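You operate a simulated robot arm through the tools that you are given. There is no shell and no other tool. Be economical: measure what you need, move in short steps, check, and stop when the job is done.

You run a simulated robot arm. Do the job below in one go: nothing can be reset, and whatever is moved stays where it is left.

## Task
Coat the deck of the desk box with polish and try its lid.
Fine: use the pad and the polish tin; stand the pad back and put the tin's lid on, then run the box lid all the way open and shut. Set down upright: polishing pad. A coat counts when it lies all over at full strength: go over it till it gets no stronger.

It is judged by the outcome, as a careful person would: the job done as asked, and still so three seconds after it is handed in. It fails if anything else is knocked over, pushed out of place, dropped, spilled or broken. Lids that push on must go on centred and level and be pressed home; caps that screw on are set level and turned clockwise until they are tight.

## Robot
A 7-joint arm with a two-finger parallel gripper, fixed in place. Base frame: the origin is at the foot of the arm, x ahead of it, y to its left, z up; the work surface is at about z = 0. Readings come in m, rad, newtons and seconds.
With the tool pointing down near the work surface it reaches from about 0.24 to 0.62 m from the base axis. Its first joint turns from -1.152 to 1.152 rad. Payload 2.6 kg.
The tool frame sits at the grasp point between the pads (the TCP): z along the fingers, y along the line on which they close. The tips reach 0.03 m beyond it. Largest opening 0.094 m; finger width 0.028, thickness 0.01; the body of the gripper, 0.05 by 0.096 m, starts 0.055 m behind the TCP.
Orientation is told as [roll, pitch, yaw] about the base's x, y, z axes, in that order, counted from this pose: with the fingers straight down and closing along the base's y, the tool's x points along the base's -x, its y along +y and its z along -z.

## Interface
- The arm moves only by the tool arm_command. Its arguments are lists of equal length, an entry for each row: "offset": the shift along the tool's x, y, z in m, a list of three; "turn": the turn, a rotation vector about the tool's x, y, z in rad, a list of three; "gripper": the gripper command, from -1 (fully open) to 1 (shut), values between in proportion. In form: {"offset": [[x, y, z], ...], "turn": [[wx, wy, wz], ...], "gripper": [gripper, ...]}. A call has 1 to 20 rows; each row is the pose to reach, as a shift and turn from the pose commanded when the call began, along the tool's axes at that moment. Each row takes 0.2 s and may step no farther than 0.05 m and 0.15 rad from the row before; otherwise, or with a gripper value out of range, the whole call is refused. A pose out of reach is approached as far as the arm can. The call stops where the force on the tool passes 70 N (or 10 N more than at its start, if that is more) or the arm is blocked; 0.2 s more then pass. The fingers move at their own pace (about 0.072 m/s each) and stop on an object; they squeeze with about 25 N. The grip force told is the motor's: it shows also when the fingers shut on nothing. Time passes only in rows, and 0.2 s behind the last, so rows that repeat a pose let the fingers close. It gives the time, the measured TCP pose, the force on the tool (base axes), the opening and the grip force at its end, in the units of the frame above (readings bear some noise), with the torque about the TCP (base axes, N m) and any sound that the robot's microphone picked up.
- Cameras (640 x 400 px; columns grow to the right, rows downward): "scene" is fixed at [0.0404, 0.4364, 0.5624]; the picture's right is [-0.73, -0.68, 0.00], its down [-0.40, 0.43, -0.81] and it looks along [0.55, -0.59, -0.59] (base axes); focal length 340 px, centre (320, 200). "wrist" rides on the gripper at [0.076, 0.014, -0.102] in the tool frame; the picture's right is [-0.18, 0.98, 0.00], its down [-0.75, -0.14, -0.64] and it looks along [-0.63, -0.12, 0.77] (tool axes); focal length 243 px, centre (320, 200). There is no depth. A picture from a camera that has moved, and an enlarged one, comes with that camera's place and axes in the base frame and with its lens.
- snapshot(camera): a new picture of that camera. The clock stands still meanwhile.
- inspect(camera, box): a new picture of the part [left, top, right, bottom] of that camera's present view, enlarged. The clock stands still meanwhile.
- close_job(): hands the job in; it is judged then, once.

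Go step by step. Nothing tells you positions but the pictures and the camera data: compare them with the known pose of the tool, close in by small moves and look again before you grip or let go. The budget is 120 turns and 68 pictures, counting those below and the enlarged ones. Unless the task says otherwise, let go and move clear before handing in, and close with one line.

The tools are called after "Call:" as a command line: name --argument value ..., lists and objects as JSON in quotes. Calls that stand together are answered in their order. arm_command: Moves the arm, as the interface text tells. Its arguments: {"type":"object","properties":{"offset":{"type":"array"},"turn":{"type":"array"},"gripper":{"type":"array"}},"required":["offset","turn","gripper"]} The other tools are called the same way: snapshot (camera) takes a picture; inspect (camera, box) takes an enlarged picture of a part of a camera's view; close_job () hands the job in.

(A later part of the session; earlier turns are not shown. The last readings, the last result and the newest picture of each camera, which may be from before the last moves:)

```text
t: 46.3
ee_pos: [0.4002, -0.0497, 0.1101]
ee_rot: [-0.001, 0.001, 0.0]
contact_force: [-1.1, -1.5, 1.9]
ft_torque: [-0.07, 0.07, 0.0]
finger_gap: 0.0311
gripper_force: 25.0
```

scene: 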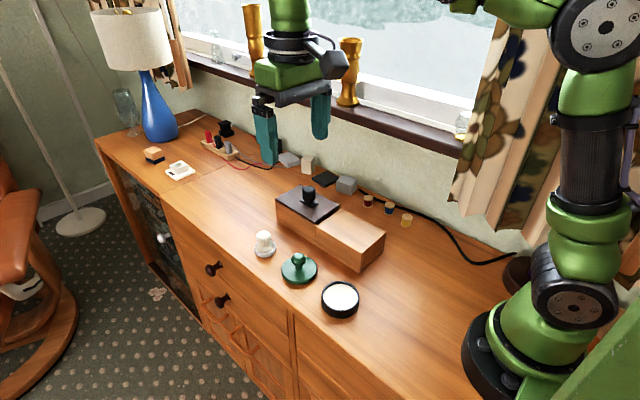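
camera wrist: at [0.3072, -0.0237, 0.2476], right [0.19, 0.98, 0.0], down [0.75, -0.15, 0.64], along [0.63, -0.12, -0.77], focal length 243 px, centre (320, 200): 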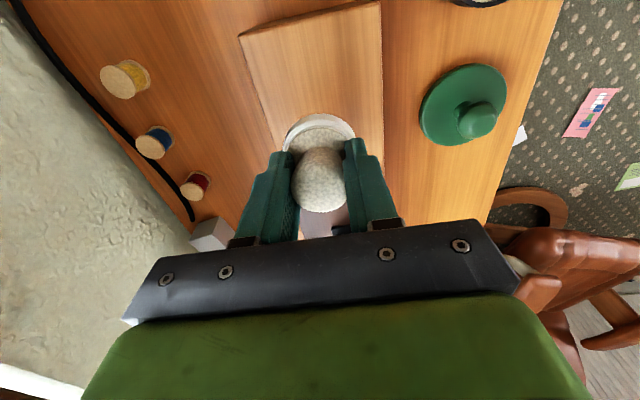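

Contact has just begun; I add 0.4 mm and run a raster over the zone.

Call:
arm_command --offset '[[-0.02, -0.008, 0.0004], [0.01, -0.008, 0.0004], [0.035, -0.008, 0.0004], [0.06, -0.008, 0.0004], [0.06, 0.006, 0.0004], [0.035, 0.006, 0.0004], [0.01, 0.006, 0.0004], [-0.02, 0.006, 0.0004], [-0.02, 0.02, 0.0004], [0.01, 0.02, 0.0004], [0.035, 0.02, 0.0004], [0.06, 0.02, 0.0004], [0.06, 0.034, 0.0004], [0.035, 0.034, 0.0004], [0.01, 0.034, 0.0004], [-0.02, 0.034, 0.0004], [-0.02, 0.034, 0.0004]]' --turn '[[0, 0, 0], [0, 0, 0], [0, 0, 0], [0, 0, 0], [0, 0, 0], [0, 0, 0], [0, 0, 0], [0, 0, 0], [0, 0, 0], [0, 0, 0], [0, 0, 0], [0, 0, 0], [0, 0, 0], [0, 0, 0], [0, 0, 0], [0, 0, 0], [0, 0, 0]]' --gripper '[1, 1, 1, 1, 1, 1, 1, 1, 1, 1, 1, 1, 1, 1, 1, 1, 1]'

Call:
inspect --camera "scene" --box '[285, 175, 405, 275]'

```text
t: 49.9
ee_pos: [0.4201, -0.014, 0.11]
ee_rot: [0.002, 0.001, 0.0]
contact_force: [-2.5, 0.3, 6.1]
ft_torque: [0.08, 0.03, 0.05]
finger_gap: 0.0309
gripper_force: 25.2
```

```text
4.00 times, centred on (345, 225) of scene
camera zoom: at [0.0404, 0.4364, 0.5624], right [-0.73, -0.68, 0.0], down [-0.4, 0.43, -0.81], along [0.55, -0.59, -0.59], focal length 1359 px, centre (220, 100)
```

zoom: 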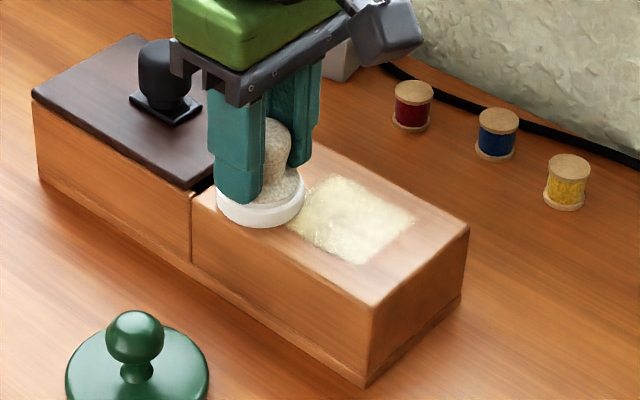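

Coat is building with slight unevenness. I cross-hatch with strokes along y.

Call:
arm_command --offset '[[0.005, -0.025, 0], [0.005, -0.045, 0], [0.018, -0.045, 0], [0.018, -0.022, 0], [0.018, 0.002, 0], [0.031, 0.002, 0], [0.031, -0.022, 0], [0.031, -0.045, 0], [0.044, -0.045, 0], [0.044, -0.022, 0], [0.044, 0.002, 0], [0.057, 0.002, 0], [0.057, -0.022, 0], [0.057, -0.045, 0], [0.072, -0.045, 0], [0.072, -0.022, 0], [0.072, 0.002, 0], [0.04, 0.002, 0], [0.01, 0.002, 0], [0, 0, 0]]' --turn '[[0, 0, 0], [0, 0, 0], [0, 0, 0], [0, 0, 0], [0, 0, 0], [0, 0, 0], [0, 0, 0], [0, 0, 0], [0, 0, 0], [0, 0, 0], [0, 0, 0], [0, 0, 0], [0, 0, 0], [0, 0, 0], [0, 0, 0], [0, 0, 0], [0, 0, 0], [0, 0, 0], [0, 0, 0], [0, 0, 0]]' --gripper '[1, 1, 1, 1, 1, 1, 1, 1, 1, 1, 1, 1, 1, 1, 1, 1, 1, 1, 1, 1]'

Call:
inspect --camera "scene" --box '[285, 175, 405, 275]'

```text
t: 54.1
ee_pos: [0.4205, -0.015, 0.1097]
ee_rot: [0.002, 0.002, -0.002]
contact_force: [-7.8, 3.5, 14.5]
ft_torque: [0.13, 0.26, 0.01]
finger_gap: 0.0312
gripper_force: 25.0
```

```text
4.00 times, centred on (345, 225) of scene
camera zoom: at [0.0403, 0.4364, 0.5624], right [-0.73, -0.68, 0.0], down [-0.4, 0.43, -0.81], along [0.55, -0.59, -0.59], focal length 1359 px, centre (220, 100)
```

zoom: 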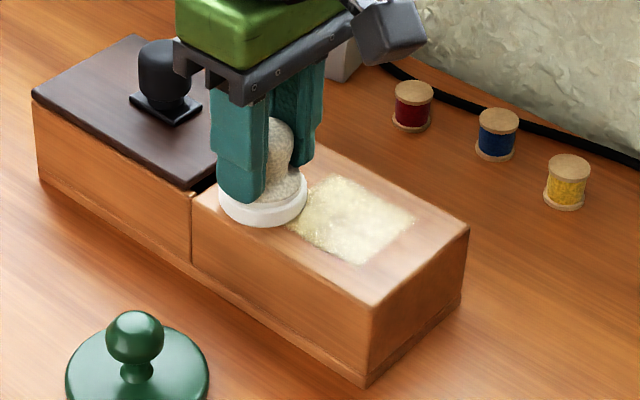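

I lift aside to view the whole patch from both cameras.

Call:
arm_command --offset '[[0, 0, -0.01], [0, 0, -0.045], [0.03, 0.03, -0.06], [0.05, 0.06, -0.06], [0.05, 0.095, -0.06], [0.05, 0.095, -0.06]]' --turn '[[0, 0, 0], [0, 0, 0], [0, 0, 0], [0, 0, 0], [0, 0, 0], [0, 0, 0]]' --gripper '[1, 1, 1, 1, 1, 1]'

Call:
inspect --camera "wrist" --box '[110, 20, 290, 220]'

Call:
inspect --camera "scene" --box '[315, 190, 395, 250]'

```text
t: 55.5
ee_pos: [0.3714, 0.0779, 0.1679]
ee_rot: [0.001, -0.001, -0.003]
contact_force: [0.2, 0.3, 0.0]
ft_torque: [-0.01, 0.03, -0.02]
finger_gap: 0.0307
gripper_force: 24.9
```

```text
2.00 times, centred on (200, 120) of wrist
camera zoom: at [0.2956, 0.0934, 0.2712], right [0.19, 0.98, 0.0], down [0.75, -0.14, 0.64], along [0.63, -0.12, -0.77], focal length 485 px, centre (560, 360)
```

zoom: 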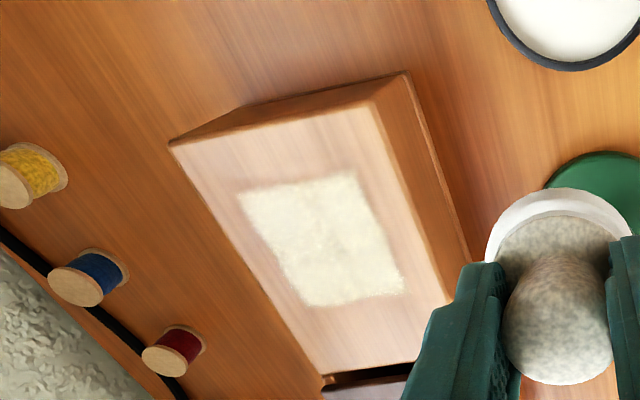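

```text
6.67 times, centred on (355, 220) of scene
camera zoom: at [0.0404, 0.4364, 0.5624], right [-0.73, -0.68, 0.0], down [-0.4, 0.43, -0.81], along [0.55, -0.59, -0.59], focal length 2265 px, centre (87, 67)
```

zoom: 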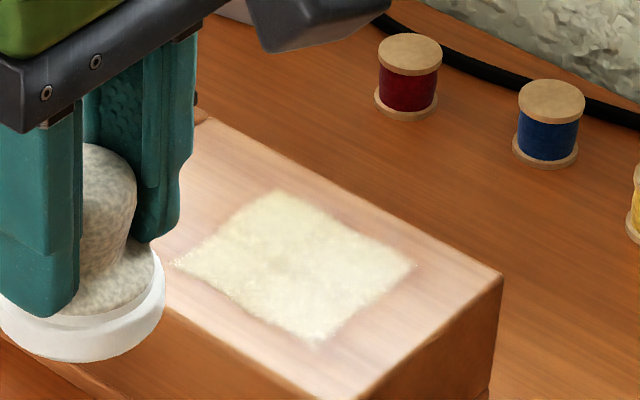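

The coat looks nearly uniform; to confirm it gets no stronger I return to the same contact height and go over it all once more.

Call:
arm_command --offset '[[0, -0.035, 0], [-0.02, -0.07, 0], [-0.05, -0.095, 0], [-0.05, -0.095, 0.04], [-0.05, -0.095, 0.056], [-0.05, -0.095, 0.06], [-0.02, -0.095, 0.06], [0.01, -0.095, 0.06], [0.03, -0.095, 0.06], [0.03, -0.109, 0.06], [0, -0.109, 0.06], [-0.03, -0.109, 0.06], [-0.05, -0.109, 0.06], [-0.05, -0.123, 0.06], [-0.02, -0.123, 0.06], [0.01, -0.123, 0.06], [0.03, -0.123, 0.06], [0.03, -0.137, 0.06], [0, -0.137, 0.06], [-0.03, -0.137, 0.06]]' --turn '[[0, 0, 0], [0, 0, 0], [0, 0, 0], [0, 0, 0], [0, 0, 0], [0, 0, 0], [0, 0, 0], [0, 0, 0], [0, 0, 0], [0, 0, 0], [0, 0, 0], [0, 0, 0], [0, 0, 0], [0, 0, 0], [0, 0, 0], [0, 0, 0], [0, 0, 0], [0, 0, 0], [0, 0, 0], [0, 0, 0]]' --gripper '[1, 1, 1, 1, 1, 1, 1, 1, 1, 1, 1, 1, 1, 1, 1, 1, 1, 1, 1, 1]'

Call:
arm_command --offset '[[0.02, 0, 0], [0.045, 0.005, 0], [0.055, 0.02, 0], [0.045, 0.04, 0], [0.02, 0.045, 0], [0, 0.03, 0], [0.015, 0.015, 0], [0.035, 0.02, 0], [0.03, 0.03, 0], [0.015, 0.025, 0], [0.03, 0.02, 0], [0.02, 0.03, -0.01], [0.02, 0.05, -0.04], [0.02, 0.09, -0.06], [0.02, 0.132, -0.06], [0.02, 0.132, -0.06]]' --turn '[[0, 0, 0], [0, 0, 0], [0, 0, 0], [0, 0, 0], [0, 0, 0], [0, 0, 0], [0, 0, 0], [0, 0, 0], [0, 0, 0], [0, 0, 0], [0, 0, 0], [0, 0, 0], [0, 0, 0], [0, 0, 0], [0, 0, 0], [0, 0, 0]]' --gripper '[1, 1, 1, 1, 1, 1, 1, 1, 1, 1, 1, 1, 1, 1, 1, 1]'

Call:
inspect --camera "scene" --box '[315, 190, 395, 250]'

```text
t: 59.7
ee_pos: [0.3965, -0.0574, 0.1093]
ee_rot: [0.001, 0.002, -0.001]
contact_force: [-9.2, -1.1, 18.0]
ft_torque: [-0.05, 0.31, -0.06]
finger_gap: 0.0312
gripper_force: 24.7
```

```text
t: 63.1
ee_pos: [0.3767, 0.0761, 0.1694]
ee_rot: [-0.001, 0.0, -0.001]
contact_force: [-0.1, 0.1, -0.8]
ft_torque: [0.01, -0.02, 0.02]
finger_gap: 0.0311
gripper_force: 24.7
```

```text
6.67 times, centred on (355, 220) of scene
camera zoom: at [0.0404, 0.4364, 0.5624], right [-0.73, -0.68, 0.0], down [-0.4, 0.43, -0.81], along [0.55, -0.59, -0.59], focal length 2265 px, centre (87, 67)
```

zoom: 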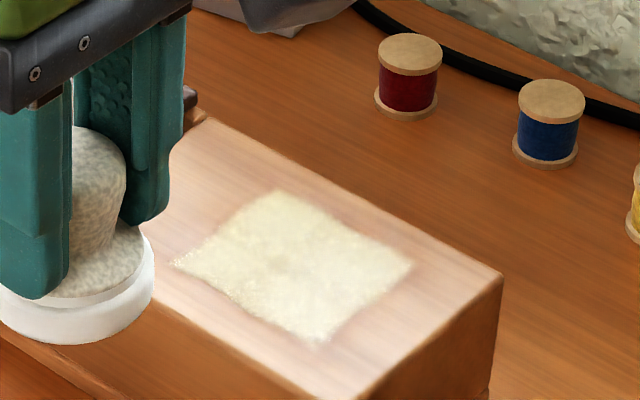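

Practically unchanged, with a faint weaker spot in the middle. I re-dip once more and go over it again to be sure.

Call:
arm_command --offset '[[0.035, 0.01, 0], [0.07, 0.02, 0], [0.083, 0.0235, 0.03], [0.083, 0.0235, 0.065], [0.083, 0.0235, 0.09], [0.083, 0.0235, 0.1], [0.083, 0.0235, 0.1025], [0.083, 0.0235, 0.1025]]' --turn '[[0, 0, 0], [0, 0, 0], [0, 0, 0], [0, 0, 0], [0, 0, 0], [0, 0, 0], [0, 0, 0], [0, 0, 0]]' --gripper '[1, 1, 1, 1, 1, 1, 1, 1]'

Call:
arm_command --offset '[[0, 0, 0.0005], [0, 0, 0.001], [0, 0, 0.0015], [0, 0, 0.0015]]' --turn '[[0, 0, 0], [0, 0, 0], [0, 0, 0], [0, 0, 0]]' --gripper '[1, 1, 1, 1]'

```text
t: 64.9
ee_pos: [0.2977, 0.0971, 0.0653]
ee_rot: [0.001, -0.002, -0.001]
contact_force: [-2.5, 0.0, 3.1]
ft_torque: [-0.05, 0.16, 0.01]
finger_gap: 0.0311
gripper_force: 24.1
```

```text
t: 65.9
ee_pos: [0.2954, 0.0974, 0.066]
ee_rot: [0.001, 0.0, -0.002]
contact_force: [-0.1, -0.1, -0.4]
ft_torque: [-0.02, 0.02, 0.02]
finger_gap: 0.0313
gripper_force: 25.1
```

Call:
arm_command --offset '[[0.001, 0, 0.0005], [0.001, 0, 0.001], [0.001, 0, 0.001]]' --turn '[[0, 0, 0], [0, 0, 0], [0, 0, 0]]' --gripper '[1, 1, 1]'

Call:
inspect --camera "scene" --box '[290, 220, 400, 330]'

```text
t: 66.7
ee_pos: [0.295, 0.0979, 0.0645]
ee_rot: [0.001, -0.001, -0.002]
contact_force: [-3.7, -6.6, 23.5]
ft_torque: [-0.3, 0.25, -0.03]
finger_gap: 0.0312
gripper_force: 24.6
```

```text
3.64 times, centred on (345, 275) of scene
camera zoom: at [0.0403, 0.4364, 0.5624], right [-0.73, -0.68, 0.0], down [-0.4, 0.43, -0.81], along [0.55, -0.59, -0.59], focal length 1236 px, centre (229, -73)
```

zoom: 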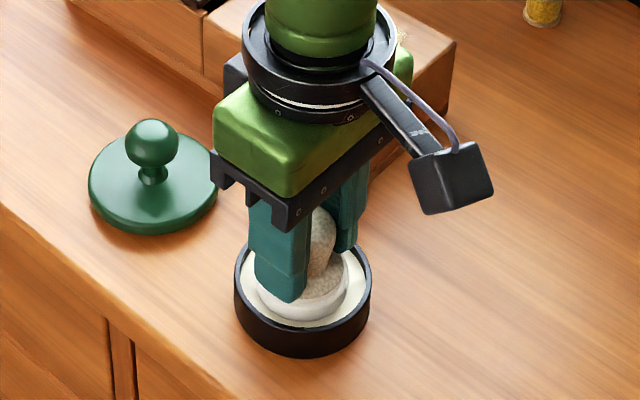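

Loaded at 23 N and the tin has not moved. Back to the deck for another pass.

Call:
arm_command --offset '[[0, 0, -0.002], [0, 0, -0.02], [0, 0, -0.05], [0, 0, -0.075], [-0.025, -0.03, -0.075], [-0.045, -0.06, -0.075], [-0.065, -0.09, -0.075], [-0.085, -0.12, -0.075], [-0.105, -0.148, -0.075], [-0.105, -0.148, -0.055], [-0.105, -0.148, -0.047], [-0.105, -0.148, -0.046], [-0.105, -0.148, -0.046]]' --turn '[[0, 0, 0], [0, 0, 0], [0, 0, 0], [0, 0, 0], [0, 0, 0], [0, 0, 0], [0, 0, 0], [0, 0, 0], [0, 0, 0], [0, 0, 0], [0, 0, 0], [0, 0, 0], [0, 0, 0]]' --gripper '[1, 1, 1, 1, 1, 1, 1, 1, 1, 1, 1, 1, 1]'

Call:
arm_command --offset '[[0, 0, 0.0005], [0, 0, 0.0008], [0, 0, 0.0008]]' --turn '[[0, 0, 0], [0, 0, 0], [0, 0, 0]]' --gripper '[1, 1, 1]'

```text
t: 69.5
ee_pos: [0.3999, -0.051, 0.1095]
ee_rot: [0.0, 0.0, -0.002]
contact_force: [0.3, -0.4, -0.7]
ft_torque: [0.0, 0.02, -0.02]
finger_gap: 0.0311
gripper_force: 25.4
```

```text
t: 70.3
ee_pos: [0.4005, -0.0492, 0.1091]
ee_rot: [0.0, 0.0, -0.003]
contact_force: [-11.4, 0.9, 21.7]
ft_torque: [-0.06, 0.57, -0.03]
finger_gap: 0.0311
gripper_force: 25.3
```

Contact at 22 N; I ease off slightly and raster the whole zone again, then step aside to look.

Call:
arm_command --offset '[[-0.02, -0.01, -0.0003], [0.01, -0.01, -0.0003], [0.035, -0.01, -0.0003], [0.06, -0.01, -0.0003], [0.06, 0.003, -0.0003], [0.035, 0.003, -0.0003], [0.01, 0.003, -0.0003], [-0.02, 0.003, -0.0003], [-0.02, 0.016, -0.0003], [0.01, 0.016, -0.0003], [0.035, 0.016, -0.0003], [0.06, 0.016, -0.0003], [0.06, 0.028, -0.0003], [0.035, 0.028, -0.0003], [0.01, 0.028, -0.0003], [-0.02, 0.028, -0.0003], [-0.02, 0.038, -0.0003], [0.01, 0.038, -0.0003], [0.035, 0.038, -0.0003], [0.06, 0.038, -0.0003]]' --turn '[[0, 0, 0], [0, 0, 0], [0, 0, 0], [0, 0, 0], [0, 0, 0], [0, 0, 0], [0, 0, 0], [0, 0, 0], [0, 0, 0], [0, 0, 0], [0, 0, 0], [0, 0, 0], [0, 0, 0], [0, 0, 0], [0, 0, 0], [0, 0, 0], [0, 0, 0], [0, 0, 0], [0, 0, 0], [0, 0, 0]]' --gripper '[1, 1, 1, 1, 1, 1, 1, 1, 1, 1, 1, 1, 1, 1, 1, 1, 1, 1, 1, 1]'

Call:
arm_command --offset '[[-0.01, -0.02, 0], [-0.03, -0.03, 0], [-0.05, -0.02, 0], [-0.05, -0.005, 0], [-0.03, -0.01, 0], [-0.02, -0.02, 0], [-0.035, -0.025, 0], [-0.04, -0.015, 0], [-0.025, -0.015, 0], [-0.04, -0.015, -0.01], [-0.04, 0.02, -0.04], [-0.04, 0.05, -0.06], [-0.04, 0.09, -0.06], [-0.04, 0.09, -0.06]]' --turn '[[0, 0, 0], [0, 0, 0], [0, 0, 0], [0, 0, 0], [0, 0, 0], [0, 0, 0], [0, 0, 0], [0, 0, 0], [0, 0, 0], [0, 0, 0], [0, 0, 0], [0, 0, 0], [0, 0, 0], [0, 0, 0]]' --gripper '[1, 1, 1, 1, 1, 1, 1, 1, 1, 1, 1, 1, 1, 1]'

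Call:
inspect --camera "scene" --box '[315, 190, 395, 250]'

```text
t: 74.5
ee_pos: [0.3417, -0.0114, 0.1103]
ee_rot: [-0.001, -0.004, 0.0]
contact_force: [6.6, 0.8, 11.6]
ft_torque: [0.06, -0.16, -0.04]
finger_gap: 0.031
gripper_force: 25.0
```

```text
t: 77.5
ee_pos: [0.3811, 0.0803, 0.169]
ee_rot: [0.0, 0.001, -0.001]
contact_force: [0.3, 0.0, -1.9]
ft_torque: [0.01, 0.01, 0.02]
finger_gap: 0.0311
gripper_force: 24.8
```

```text
6.67 times, centred on (355, 220) of scene
camera zoom: at [0.0404, 0.4364, 0.5624], right [-0.73, -0.68, 0.0], down [-0.4, 0.43, -0.81], along [0.55, -0.59, -0.59], focal length 2265 px, centre (87, 67)
```

zoom: 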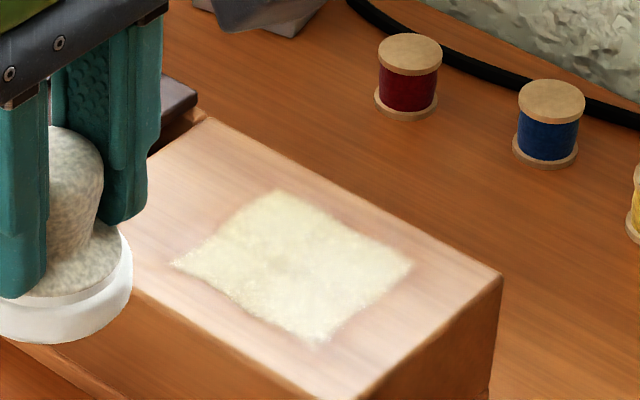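

The coat no longer changes, so it is at full strength. I carry the pad back to its original spot at (0.514, 0.105).

Call:
arm_command --offset '[[-0.035, 0.006, 0], [-0.07, 0.012, 0], [-0.105, 0.018, 0], [-0.133, 0.025, 0.01], [-0.133, 0.025, 0.045], [-0.133, 0.025, 0.08], [-0.133, 0.025, 0.105], [-0.133, 0.025, 0.115], [-0.133, 0.025, 0.117], [-0.133, 0.025, 0.117]]' --turn '[[0, 0, 0], [0, 0, 0], [0, 0, 0], [0, 0, 0], [0, 0, 0], [0, 0, 0], [0, 0, 0], [0, 0, 0], [0, 0, 0], [0, 0, 0]]' --gripper '[1, 1, 1, 1, 1, 1, 1, 1, 1, 1]'

Call:
arm_command --offset '[[0, 0, 0.0007], [0, 0, 0.0014], [0, 0, 0.0014]]' --turn '[[0, 0, 0], [0, 0, 0], [0, 0, 0]]' --gripper '[1, 1, 1]'

Call:
inspect --camera "scene" --box '[222, 190, 302, 270]'

```text
t: 79.7
ee_pos: [0.5133, 0.1021, 0.0537]
ee_rot: [-0.001, -0.001, -0.001]
contact_force: [0.2, -0.9, -0.4]
ft_torque: [0.0, 0.03, 0.02]
finger_gap: 0.031
gripper_force: 24.9
```

```text
t: 80.5
ee_pos: [0.5142, 0.102, 0.0536]
ee_rot: [0.0, -0.002, -0.002]
contact_force: [0.3, 0.3, -1.0]
ft_torque: [-0.03, 0.01, -0.01]
finger_gap: 0.0313
gripper_force: 24.9
```

```text
5.00 times, centred on (262, 230) of scene
camera zoom: at [0.0404, 0.4364, 0.5624], right [-0.73, -0.68, 0.0], down [-0.4, 0.43, -0.81], along [0.55, -0.59, -0.59], focal length 1699 px, centre (610, 50)
```

zoom: 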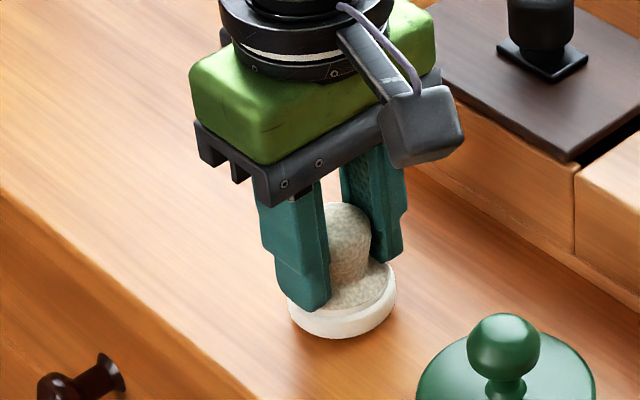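

Still just above the surface; I go on down carefully.

Call:
arm_command --offset '[[0, 0.002, 0.0007], [0, 0.002, 0.0014], [0, 0.002, 0.0018], [0, 0.002, 0.0018]]' --turn '[[0, 0, 0], [0, 0, 0], [0, 0, 0], [0, 0, 0]]' --gripper '[1, 1, 1, 1]'

Call:
arm_command --offset '[[0, 0, 0.0005], [0, 0, 0.001], [0, 0, 0.001]]' --turn '[[0, 0, 0], [0, 0, 0], [0, 0, 0]]' --gripper '[1, 1, 1]'

```text
t: 81.5
ee_pos: [0.5126, 0.104, 0.0506]
ee_rot: [0.001, 0.0, -0.002]
contact_force: [0.8, -0.4, 0.8]
ft_torque: [0.01, 0.0, -0.01]
finger_gap: 0.0312
gripper_force: 25.2
```

```text
t: 82.3
ee_pos: [0.5136, 0.1035, 0.0492]
ee_rot: [0.0, 0.0, -0.002]
contact_force: [0.5, -0.7, 0.0]
ft_torque: [0.01, 0.01, -0.01]
finger_gap: 0.0311
gripper_force: 24.7
```

Call:
arm_command --offset '[[0, 0, 0.0005], [0, 0, 0.001], [0, 0, 0.001]]' --turn '[[0, 0, 0], [0, 0, 0], [0, 0, 0]]' --gripper '[1, 1, 1]'

Call:
arm_command --offset '[[0, 0, 0.0005], [0, 0, 0.0005]]' --turn '[[0, 0, 0], [0, 0, 0]]' --gripper '[1, 1]'

```text
t: 83.1
ee_pos: [0.5128, 0.1041, 0.0496]
ee_rot: [-0.001, 0.0, -0.002]
contact_force: [0.2, -0.3, -0.4]
ft_torque: [0.03, 0.0, 0.03]
finger_gap: 0.0308
gripper_force: 25.4
```

```text
t: 83.7
ee_pos: [0.5138, 0.1055, 0.0475]
ee_rot: [0.001, 0.001, -0.001]
contact_force: [-0.2, -0.4, 1.7]
ft_torque: [0.01, 0.03, 0.0]
finger_gap: 0.0312
gripper_force: 24.9
```

The foot has just touched the desk. I release gently and rise clear.

Call:
arm_command --offset '[[0, 0, 0.0003], [0, 0, 0.0003], [0, 0, 0.0003], [0, 0, 0.0003], [0, 0, 0.0003], [0, 0, -0.03], [0, 0, -0.06], [0, 0, -0.09], [0, 0, -0.09]]' --turn '[[0, 0, 0], [0, 0, 0], [0, 0, 0], [0, 0, 0], [0, 0, 0], [0, 0, 0], [0, 0, 0], [0, 0, 0], [0, 0, 0]]' --gripper '[0.2, 0.1, -0.2, -0.3, -0.3, -0.3, -0.3, -0.3, -0.3]'

Call:
snapshot --camera "wrist"

Call:
inspect --camera "scene" --box '[230, 170, 410, 330]'

```text
t: 85.7
ee_pos: [0.5141, 0.1059, 0.1379]
ee_rot: [0.0, 0.0, -0.003]
contact_force: [0.2, 0.3, -0.6]
ft_torque: [0.0, 0.0, -0.01]
finger_gap: 0.0611
gripper_force: 0.1
```

```text
25 pictures are left
camera wrist: at [0.4397, 0.1212, 0.242], right [0.18, 0.98, 0.0], down [0.75, -0.14, 0.64], along [0.63, -0.12, -0.77], focal length 243 px, centre (320, 200)
```

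wrist: 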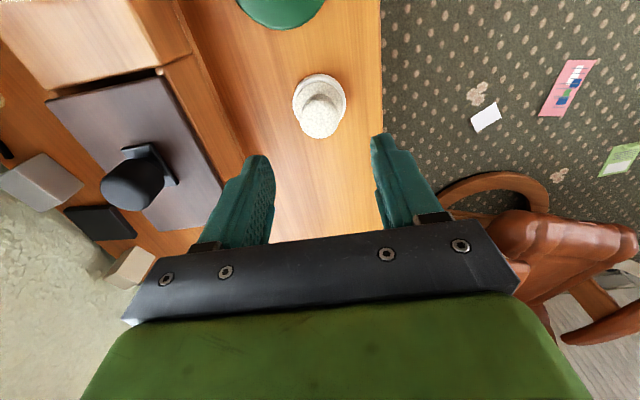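

```text
2.50 times, centred on (320, 250) of scene
camera zoom: at [0.0404, 0.4364, 0.5624], right [-0.73, -0.68, 0.0], down [-0.4, 0.43, -0.81], along [0.55, -0.59, -0.59], focal length 849 px, centre (320, 75)
```

zoom: 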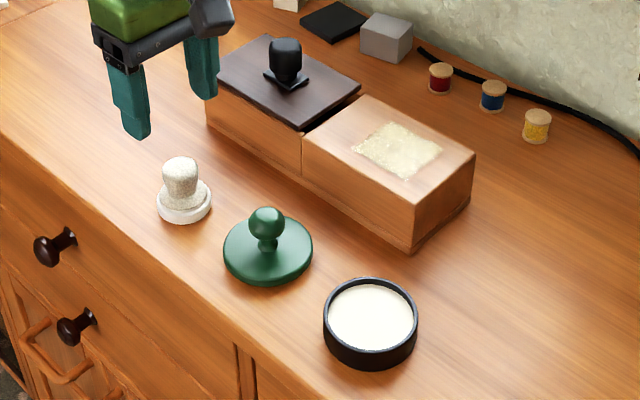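

The pad stands upright in its place. Next the tin lid: I go above the green knob, about (0.412, 0.095), and look.

Call:
arm_command --offset '[[0.035, -0.004, 0], [0.07, -0.008, 0], [0.102, -0.011, 0.01], [0.102, -0.011, 0.035], [0.102, -0.011, 0.035]]' --turn '[[0, 0, 0], [0, 0, 0], [0, 0, 0], [0, 0, 0], [0, 0, 0]]' --gripper '[-0.3, -0.3, -0.3, -0.3, -0.3]'

Call:
snapshot --camera "wrist"

Call:
inspect --camera "scene" --box '[255, 210, 355, 295]'

```text
t: 86.9
ee_pos: [0.413, 0.0951, 0.1001]
ee_rot: [0.002, -0.001, -0.002]
contact_force: [0.0, -0.3, -0.1]
ft_torque: [0.02, 0.0, 0.01]
finger_gap: 0.0611
gripper_force: 0.0
```

```text
23 pictures are left
camera wrist: at [0.3373, 0.1098, 0.2037], right [0.19, 0.98, 0.0], down [0.75, -0.14, 0.64], along [0.63, -0.12, -0.77], focal length 243 px, centre (320, 200)
```

wrist: 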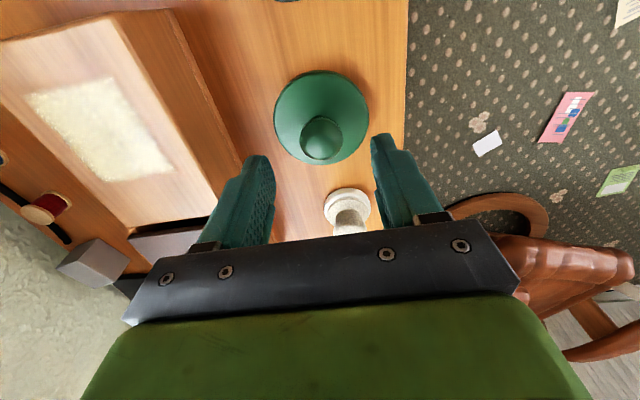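

```text
4.71 times, centred on (305, 252) of scene
camera zoom: at [0.0404, 0.4364, 0.5624], right [-0.73, -0.68, 0.0], down [-0.4, 0.43, -0.81], along [0.55, -0.59, -0.59], focal length 1599 px, centre (391, -47)
```

zoom: 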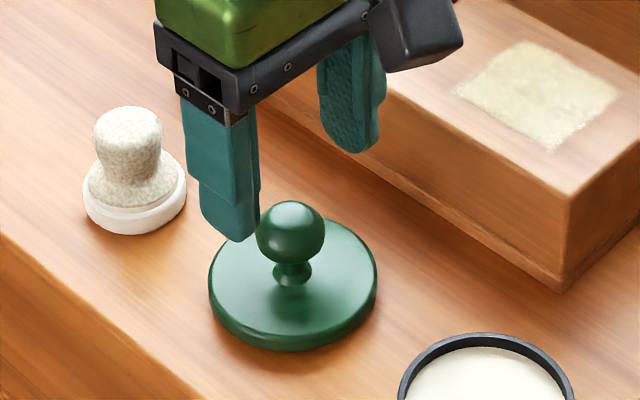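

The lid centre is at about (0.411, 0.095) with a 27 mm ball knob centred near z 0.04. I lower to TCP z 0.047 and grip the ball.

Call:
arm_command --offset '[[0.001, 0, 0.03], [0.001, 0, 0.048], [0.001, 0, 0.053], [0.001, 0, 0.053], [0.001, 0, 0.053], [0.001, 0, 0.053], [0.001, 0, 0.053], [0.001, 0, 0.053]]' --turn '[[0, 0, 0], [0, 0, 0], [0, 0, 0], [0, 0, 0], [0, 0, 0], [0, 0, 0], [0, 0, 0], [0, 0, 0]]' --gripper '[-0.3, -0.3, -0.3, 0, 0.3, 1, 1, 1]'

Call:
inspect --camera "scene" --box '[255, 210, 355, 295]'

```text
t: 88.7
ee_pos: [0.4112, 0.095, 0.0484]
ee_rot: [-0.001, -0.001, -0.002]
contact_force: [0.3, 0.0, -0.2]
ft_torque: [-0.03, 0.01, -0.01]
finger_gap: 0.0298
gripper_force: 25.1
```

```text
4.71 times, centred on (305, 252) of scene
camera zoom: at [0.0404, 0.4364, 0.5624], right [-0.73, -0.68, 0.0], down [-0.4, 0.43, -0.81], along [0.55, -0.59, -0.59], focal length 1599 px, centre (391, -47)
```

zoom: 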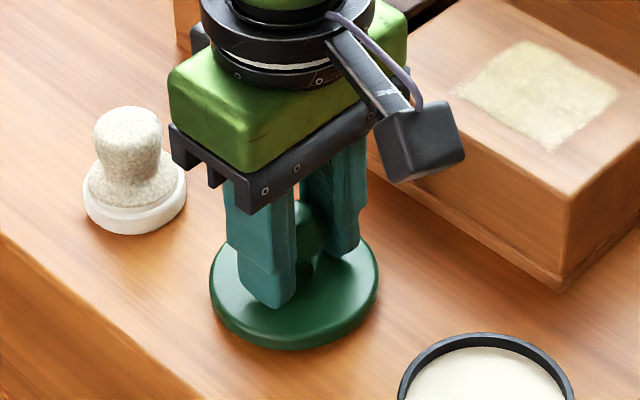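

Gripped. I lift slowly and carry the lid over the tin.

Call:
arm_command --offset '[[0, 0, -0.004], [0, 0, -0.012], [0, 0, -0.025], [0, 0, -0.04], [0, 0, -0.055], [0, 0, -0.065], [0.015, 0.001, -0.065], [0.035, 0.002, -0.065], [0.06, 0.003, -0.065], [0.085, 0.003, -0.065], [0.105, 0.003, -0.065], [0.117, 0.003, -0.065], [0.117, 0.003, -0.065], [0.117, 0.003, -0.065]]' --turn '[[0, 0, 0], [0, 0, 0], [0, 0, 0], [0, 0, 0], [0, 0, 0], [0, 0, 0], [0, 0, 0], [0, 0, 0], [0, 0, 0], [0, 0, 0], [0, 0, 0], [0, 0, 0], [0, 0, 0], [0, 0, 0]]' --gripper '[1, 1, 1, 1, 1, 1, 1, 1, 1, 1, 1, 1, 1, 1]'

Call:
snapshot --camera "wrist"

Call:
inspect --camera "scene" --box '[280, 220, 400, 330]'

```text
t: 91.7
ee_pos: [0.2944, 0.0988, 0.1139]
ee_rot: [0.0, 0.001, -0.001]
contact_force: [-0.1, -0.6, -0.1]
ft_torque: [0.01, 0.02, 0.04]
finger_gap: 0.03
gripper_force: 25.1
```

```text
20 pictures are left
camera wrist: at [0.2183, 0.1138, 0.2172], right [0.19, 0.98, 0.0], down [0.75, -0.14, 0.64], along [0.63, -0.12, -0.77], focal length 243 px, centre (320, 200)
```

wrist: 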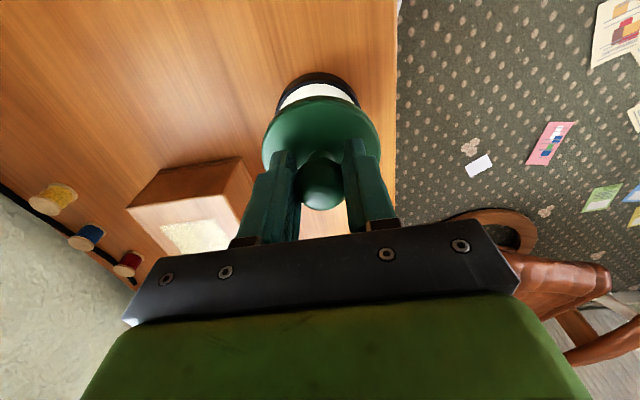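

```text
3.64 times, centred on (340, 275) of scene
camera zoom: at [0.0404, 0.4364, 0.5624], right [-0.73, -0.68, 0.0], down [-0.4, 0.43, -0.81], along [0.55, -0.59, -0.59], focal length 1236 px, centre (247, -73)
```

zoom: 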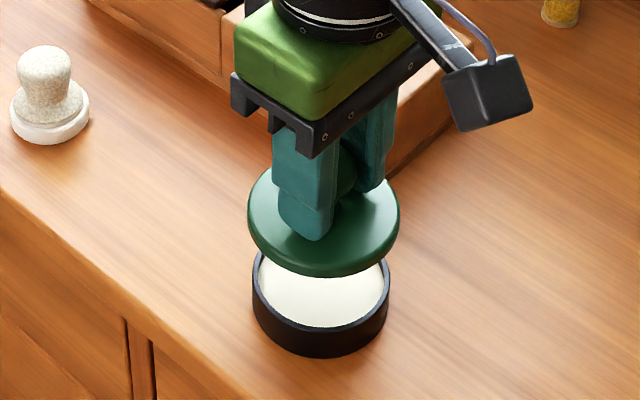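

The lid hangs level above the tin; estimates suggest it is 3–5 mm too far in +x. I shift and lower to a few millimetres above the rim to compare edges directly.

Call:
arm_command --offset '[[0.002, 0.001, 0.01], [0.003, 0.001, 0.02], [0.003, 0.001, 0.025], [0.003, 0.001, 0.025]]' --turn '[[0, 0, 0], [0, 0, 0], [0, 0, 0], [0, 0, 0]]' --gripper '[1, 1, 1, 1]'

Call:
inspect --camera "scene" --box '[305, 250, 375, 320]'

Call:
inspect --camera "wrist" --box '[240, 50, 400, 210]'

```text
t: 92.7
ee_pos: [0.2909, 0.0976, 0.0894]
ee_rot: [0.0, -0.001, -0.001]
contact_force: [-0.3, -1.0, -0.3]
ft_torque: [0.0, 0.0, -0.01]
finger_gap: 0.0297
gripper_force: 24.5
```

```text
5.71 times, centred on (340, 285) of scene
camera zoom: at [0.0404, 0.4364, 0.5624], right [-0.73, -0.68, 0.0], down [-0.4, 0.43, -0.81], along [0.55, -0.59, -0.59], focal length 1942 px, centre (206, -286)
```

zoom: 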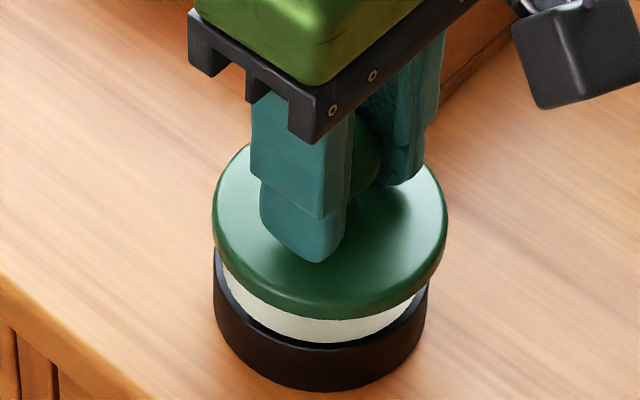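

```text
2.50 times, centred on (320, 130) of wrist
camera zoom: at [0.2153, 0.1137, 0.1931], right [0.19, 0.98, 0.0], down [0.75, -0.14, 0.64], along [0.63, -0.12, -0.77], focal length 606 px, centre (320, 375)
```

zoom: 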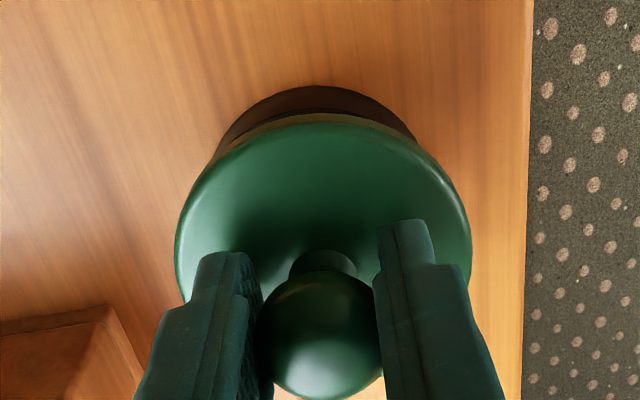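

Edges are close; I zoom on the wrist view of the tin's near edge to settle the y alignment.

Call:
inspect --camera "wrist" --box '[264, 75, 384, 150]'

```text
5.33 times, centred on (324, 112) of wrist
camera zoom: at [0.2153, 0.1137, 0.1931], right [0.19, 0.98, 0.0], down [0.75, -0.14, 0.64], along [0.63, -0.12, -0.77], focal length 1294 px, centre (299, 667)
```

zoom: 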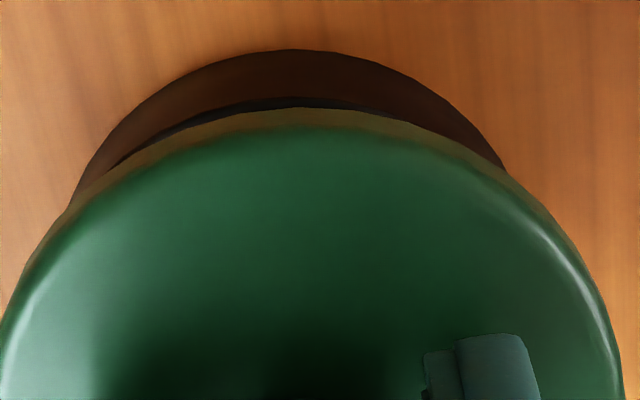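

Combining both views, the lid should go about 3 mm in +x and 1 mm in −y. I shift and lower to just above the rim.

Call:
arm_command --offset '[[-0.003, -0.001, 0.004], [-0.003, -0.001, 0.009], [-0.003, -0.001, 0.012], [-0.003, -0.001, 0.012]]' --turn '[[0, 0, 0], [0, 0, 0], [0, 0, 0], [0, 0, 0]]' --gripper '[1, 1, 1, 1]'

Call:
inspect --camera "scene" --box '[305, 250, 375, 320]'

Call:
inspect --camera "wrist" --box '[264, 75, 384, 150]'

```text
t: 93.7
ee_pos: [0.2929, 0.0959, 0.0784]
ee_rot: [0.0, 0.001, -0.001]
contact_force: [-0.6, 0.0, -0.6]
ft_torque: [0.01, 0.0, 0.04]
finger_gap: 0.0297
gripper_force: 24.8
```

```text
5.71 times, centred on (340, 285) of scene
camera zoom: at [0.0404, 0.4364, 0.5624], right [-0.73, -0.68, 0.0], down [-0.4, 0.43, -0.81], along [0.55, -0.59, -0.59], focal length 1942 px, centre (206, -286)
```

zoom: 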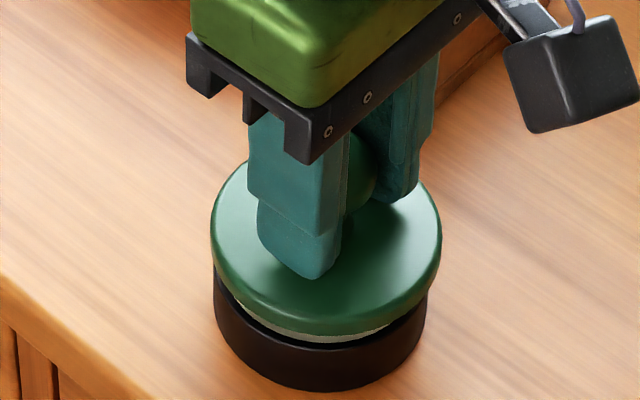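

```text
5.33 times, centred on (324, 112) of wrist
camera zoom: at [0.218, 0.1118, 0.1808], right [0.19, 0.98, 0.0], down [0.75, -0.14, 0.64], along [0.63, -0.12, -0.77], focal length 1294 px, centre (299, 667)
```

zoom: 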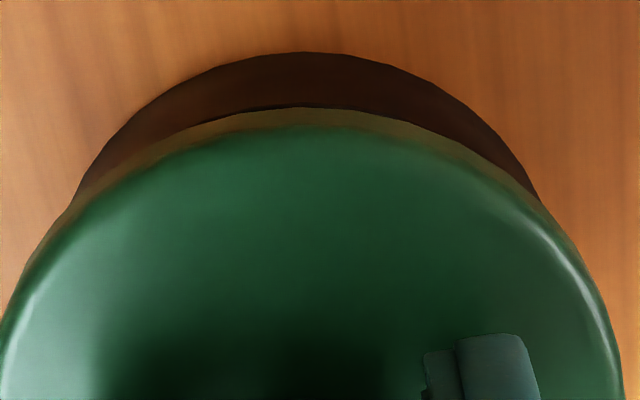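

Alignment is now within about 1 mm. I nudge 1 mm in +x and lower to contact gradually.

Call:
arm_command --offset '[[-0.001, 0, 0.002], [-0.001, 0, 0.004], [-0.001, 0, 0.005], [-0.001, 0, 0.005]]' --turn '[[0, 0, 0], [0, 0, 0], [0, 0, 0], [0, 0, 0]]' --gripper '[1, 1, 1, 1]'

Call:
arm_command --offset '[[0, 0, 0.0007], [0, 0, 0.0014], [0, 0, 0.002], [0, 0, 0.002]]' --turn '[[0, 0, 0], [0, 0, 0], [0, 0, 0], [0, 0, 0]]' --gripper '[1, 1, 1, 1]'

```text
t: 94.7
ee_pos: [0.2952, 0.0983, 0.072]
ee_rot: [0.001, -0.001, -0.001]
contact_force: [0.2, -0.2, 0.0]
ft_torque: [0.0, 0.03, -0.01]
finger_gap: 0.0301
gripper_force: 24.6
```

```text
t: 95.7
ee_pos: [0.294, 0.0976, 0.0699]
ee_rot: [0.0, 0.0, -0.001]
contact_force: [0.0, -0.2, -0.6]
ft_torque: [0.0, -0.01, -0.02]
finger_gap: 0.0299
gripper_force: 25.3
```

Call:
arm_command --offset '[[0, 0, 0.0007], [0, 0, 0.0014], [0, 0, 0.002], [0, 0, 0.002]]' --turn '[[0, 0, 0], [0, 0, 0], [0, 0, 0], [0, 0, 0]]' --gripper '[1, 1, 1, 1]'

Call:
inspect --camera "scene" --box '[305, 250, 375, 320]'

```text
t: 96.7
ee_pos: [0.2957, 0.0971, 0.0677]
ee_rot: [-0.001, 0.002, -0.003]
contact_force: [0.8, 0.1, -0.1]
ft_torque: [-0.03, 0.02, -0.01]
finger_gap: 0.03
gripper_force: 25.3
```

```text
5.71 times, centred on (340, 285) of scene
camera zoom: at [0.0404, 0.4364, 0.5624], right [-0.73, -0.68, 0.0], down [-0.4, 0.43, -0.81], along [0.55, -0.59, -0.59], focal length 1942 px, centre (206, -286)
```

zoom: 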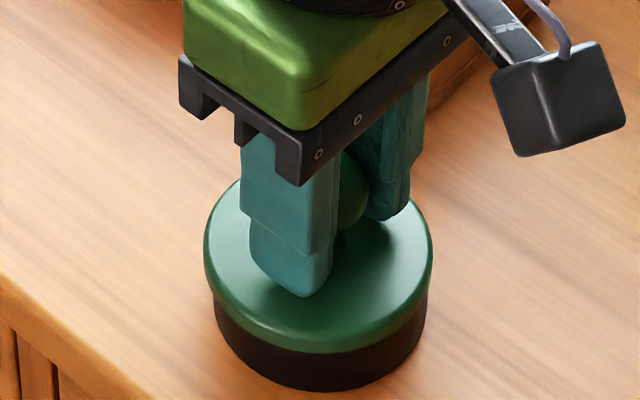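

The lid is centred to about a millimetre and beginning to cover the rim with no contact yet. I continue down in small steps.

Call:
arm_command --offset '[[0.0007, 0, 0.0007], [0.0007, 0, 0.0014], [0.0007, 0, 0.002], [0.0007, 0, 0.002]]' --turn '[[0, 0, 0], [0, 0, 0], [0, 0, 0], [0, 0, 0]]' --gripper '[1, 1, 1, 1]'

Call:
arm_command --offset '[[0, 0, 0.0007], [0, 0, 0.0014], [0, 0, 0.002], [0, 0, 0.002]]' --turn '[[0, 0, 0], [0, 0, 0], [0, 0, 0], [0, 0, 0]]' --gripper '[1, 1, 1, 1]'

```text
t: 97.7
ee_pos: [0.2942, 0.0959, 0.0658]
ee_rot: [0.001, -0.001, -0.002]
contact_force: [-5.3, -8.4, 26.3]
ft_torque: [-0.18, -0.06, -0.09]
finger_gap: 0.0298
gripper_force: 24.5
heard: snap
```

```text
t: 98.7
ee_pos: [0.2951, 0.0971, 0.0646]
ee_rot: [0.001, -0.007, 0.001]
contact_force: [6.1, -8.0, 26.9]
ft_torque: [-0.19, -0.3, -0.06]
finger_gap: 0.0298
gripper_force: 24.8
```

A snap was heard. I release the knob, rise and check that it sits level.

Call:
arm_command --offset '[[0, 0, -0.0012], [0, 0, -0.0012], [0, 0, -0.0012], [0, 0, -0.0012], [0, 0, -0.0012], [0, 0, -0.03], [0, 0, -0.07], [0, 0, -0.1], [0, 0, -0.1]]' --turn '[[0, 0, 0], [0, 0, 0], [0, 0, 0], [0, 0, 0], [0, 0, 0], [0, 0, 0], [0, 0, 0], [0, 0, 0], [0, 0, 0]]' --gripper '[1, 0.2, 0, -0.3, -0.3, -0.3, -0.3, -0.3, -0.3]'

Call:
inspect --camera "scene" --box '[305, 250, 375, 320]'

```text
t: 100.7
ee_pos: [0.2938, 0.0964, 0.1646]
ee_rot: [-0.001, 0.0, 0.0]
contact_force: [-0.1, 0.3, -0.5]
ft_torque: [-0.04, -0.01, -0.04]
finger_gap: 0.0611
gripper_force: 0.2
```

```text
5.71 times, centred on (340, 285) of scene
camera zoom: at [0.0404, 0.4364, 0.5624], right [-0.73, -0.68, 0.0], down [-0.4, 0.43, -0.81], along [0.55, -0.59, -0.59], focal length 1942 px, centre (206, -286)
```

zoom: 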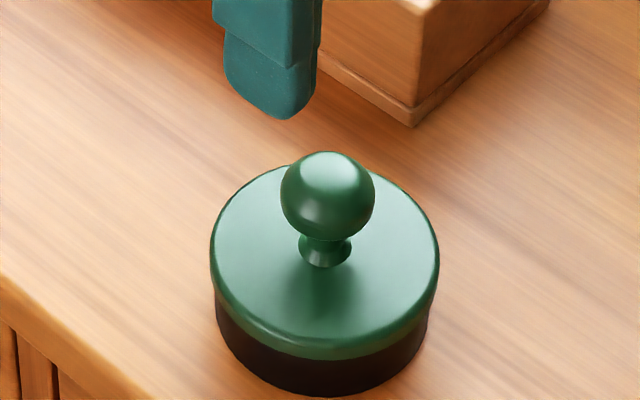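

The tin lid sits level and pressed home. Now to the box lid: I move above its knob, about (0.527, −0.04), for a close look.

Call:
arm_command --offset '[[-0.03, -0.02, -0.02], [-0.065, -0.04, -0.02], [-0.1, -0.06, -0.02], [-0.135, -0.08, -0.02], [-0.17, -0.1, -0.02], [-0.205, -0.12, -0.02], [-0.231, -0.137, -0.01], [-0.231, -0.137, -0.01]]' --turn '[[0, 0, 0], [0, 0, 0], [0, 0, 0], [0, 0, 0], [0, 0, 0], [0, 0, 0], [0, 0, 0], [0, 0, 0]]' --gripper '[-0.3, -0.3, -0.3, -0.3, -0.3, -0.3, -0.3, -0.3]'

Call:
snapshot --camera "wrist"

Call:
inspect --camera "scene" --box '[265, 165, 365, 240]'

```text
t: 102.5
ee_pos: [0.5224, -0.04, 0.1741]
ee_rot: [0.0, 0.0, -0.002]
contact_force: [0.3, 0.5, 0.6]
ft_torque: [0.02, -0.02, -0.01]
finger_gap: 0.061
gripper_force: 0.0
```

```text
11 pictures are left
camera wrist: at [0.4469, -0.0246, 0.2766], right [0.19, 0.98, 0.0], down [0.75, -0.14, 0.64], along [0.63, -0.12, -0.77], focal length 243 px, centre (320, 200)
```

wrist: 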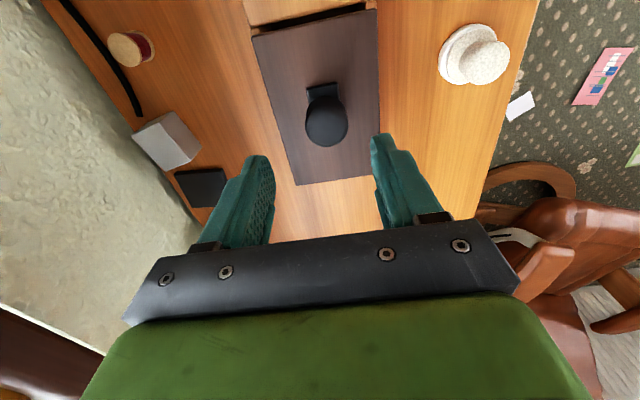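

```text
5.33 times, centred on (315, 202) of scene
camera zoom: at [0.0405, 0.4364, 0.5624], right [-0.73, -0.68, 0.0], down [-0.4, 0.43, -0.81], along [0.55, -0.59, -0.59], focal length 1812 px, centre (347, 187)
```

zoom: 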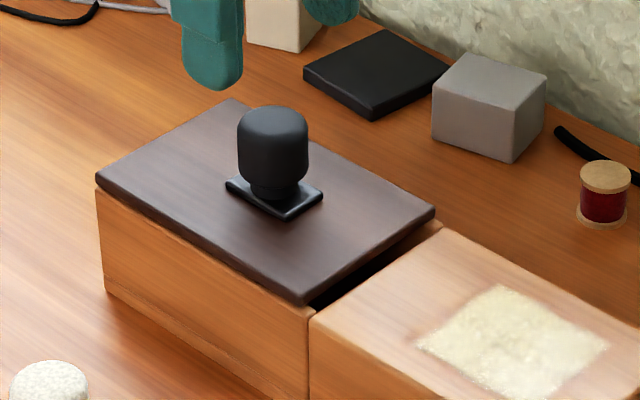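

The knob is at about (0.514, −0.034), top near z 0.113, and the lid sits as a slab over the cavity just above deck level. I lower around the knob and grip it.

Call:
arm_command --offset '[[0.008, 0.005, 0.02], [0.008, 0.005, 0.045], [0.008, 0.005, 0.06], [0.008, 0.005, 0.066], [0.008, 0.005, 0.066], [0.008, 0.005, 0.066], [0.008, 0.005, 0.066], [0.008, 0.005, 0.066]]' --turn '[[0, 0, 0], [0, 0, 0], [0, 0, 0], [0, 0, 0], [0, 0, 0], [0, 0, 0], [0, 0, 0], [0, 0, 0]]' --gripper '[-0.3, -0.3, -0.3, -0.3, 0, 0.3, 1, 1]'

Call:
inspect --camera "scene" --box '[250, 140, 390, 260]'

```text
t: 104.3
ee_pos: [0.5165, -0.0335, 0.1084]
ee_rot: [0.001, 0.0, 0.001]
contact_force: [0.4, 3.5, 1.5]
ft_torque: [-0.11, -0.26, -0.04]
finger_gap: 0.0319
gripper_force: 25.0
```

```text
3.33 times, centred on (320, 200) of scene
camera zoom: at [0.0404, 0.4364, 0.5624], right [-0.73, -0.68, 0.0], down [-0.4, 0.43, -0.81], along [0.55, -0.59, -0.59], focal length 1133 px, centre (320, 200)
```

zoom: 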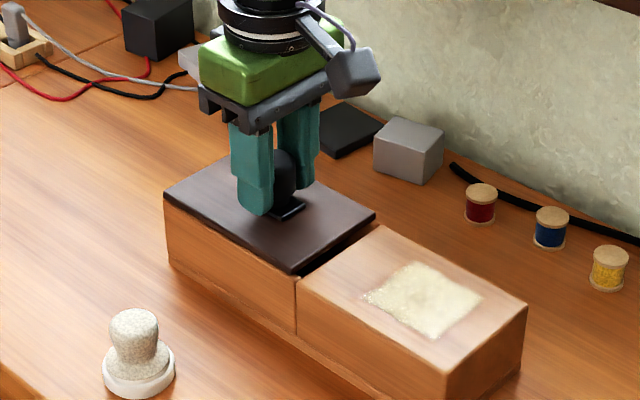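

The knob is held. I test a small slide toward −x (over the deck), reading the force.

Call:
arm_command --offset '[[0.001, 0, 0], [0.002, 0, 0], [0.003, 0, 0], [0.003, 0, 0]]' --turn '[[0, 0, 0], [0, 0, 0], [0, 0, 0], [0, 0, 0]]' --gripper '[1, 1, 1, 1]'

```text
t: 105.3
ee_pos: [0.5145, -0.036, 0.1077]
ee_rot: [0.0, 0.002, -0.001]
contact_force: [1.6, 2.9, 0.7]
ft_torque: [-0.16, 0.26, -0.11]
finger_gap: 0.0317
gripper_force: 25.5
```

Call:
arm_command --offset '[[0.003, 0, 0], [0.006, 0, 0], [0.009, 0, 0], [0.012, 0, 0], [0.012, 0, 0]]' --turn '[[0, 0, 0], [0, 0, 0], [0, 0, 0], [0, 0, 0], [0, 0, 0]]' --gripper '[1, 1, 1, 1, 1]'

Call:
inspect --camera "scene" --box '[250, 140, 390, 260]'

```text
t: 106.5
ee_pos: [0.502, -0.0351, 0.1079]
ee_rot: [0.001, -0.001, 0.0]
contact_force: [0.7, 2.9, 2.3]
ft_torque: [-0.37, 0.44, -0.03]
finger_gap: 0.0316
gripper_force: 24.9
```

```text
3.33 times, centred on (320, 200) of scene
camera zoom: at [0.0404, 0.4364, 0.5624], right [-0.73, -0.68, 0.0], down [-0.4, 0.43, -0.81], along [0.55, -0.59, -0.59], focal length 1133 px, centre (320, 200)
```

zoom: 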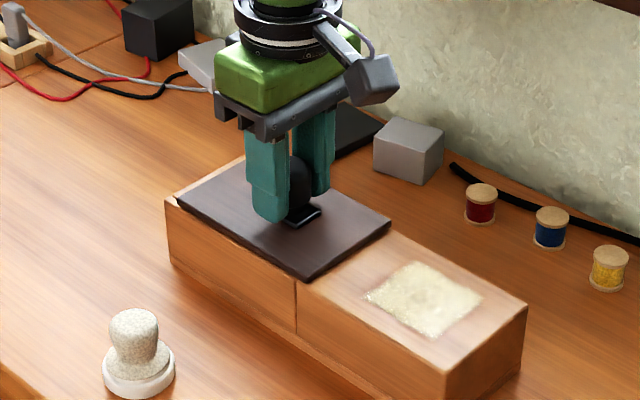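

The lid slides freely over the deck with the box at rest. I keep running it open.

Call:
arm_command --offset '[[0.008, 0, 0], [0.016, 0, 0], [0.024, 0, 0], [0.032, 0, 0], [0.04, 0, 0], [0.048, 0, 0], [0.056, 0, 0], [0.056, 0, 0]]' --turn '[[0, 0, 0], [0, 0, 0], [0, 0, 0], [0, 0, 0], [0, 0, 0], [0, 0, 0], [0, 0, 0], [0, 0, 0]]' --gripper '[1, 1, 1, 1, 1, 1, 1, 1]'

Call:
inspect --camera "scene" --box '[250, 140, 390, 260]'

```text
t: 108.3
ee_pos: [0.4478, -0.035, 0.1076]
ee_rot: [0.0, -0.002, -0.003]
contact_force: [1.3, -6.6, 6.9]
ft_torque: [0.04, -0.66, -0.1]
finger_gap: 0.0318
gripper_force: 25.0
```

```text
3.33 times, centred on (320, 200) of scene
camera zoom: at [0.0404, 0.4364, 0.5624], right [-0.73, -0.68, 0.0], down [-0.4, 0.43, -0.81], along [0.55, -0.59, -0.59], focal length 1133 px, centre (320, 200)
```

zoom: 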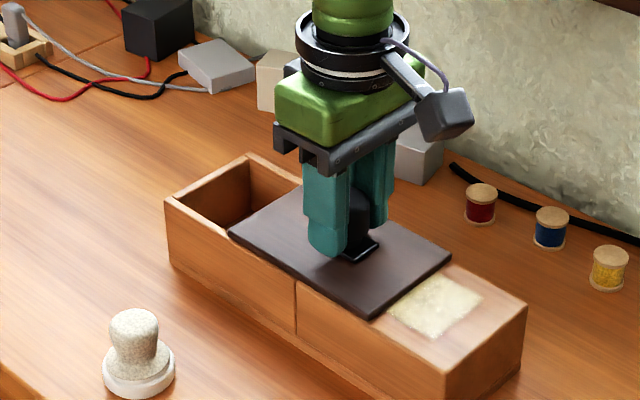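

Call:
arm_command --offset '[[0.007, 0, 0], [0.014, 0, 0], [0.021, 0, 0], [0.028, 0, 0], [0.028, 0, 0]]' --turn '[[0, 0, 0], [0, 0, 0], [0, 0, 0], [0, 0, 0], [0, 0, 0]]' --gripper '[1, 1, 1, 1, 1]'

Call:
arm_command --offset '[[0.005, 0, 0], [0.01, 0, 0], [0.01, 0, 0]]' --turn '[[0, 0, 0], [0, 0, 0], [0, 0, 0]]' --gripper '[1, 1, 1]'

```text
t: 109.5
ee_pos: [0.4174, -0.0347, 0.1081]
ee_rot: [0.001, 0.0, 0.003]
contact_force: [0.9, 5.2, 3.0]
ft_torque: [-0.05, -0.5, 0.13]
finger_gap: 0.0319
gripper_force: 25.1
```

```text
t: 110.3
ee_pos: [0.4085, -0.0346, 0.1075]
ee_rot: [0.002, 0.001, -0.003]
contact_force: [0.4, 8.3, 10.0]
ft_torque: [-0.11, 0.35, 0.03]
finger_gap: 0.0319
gripper_force: 24.7
```

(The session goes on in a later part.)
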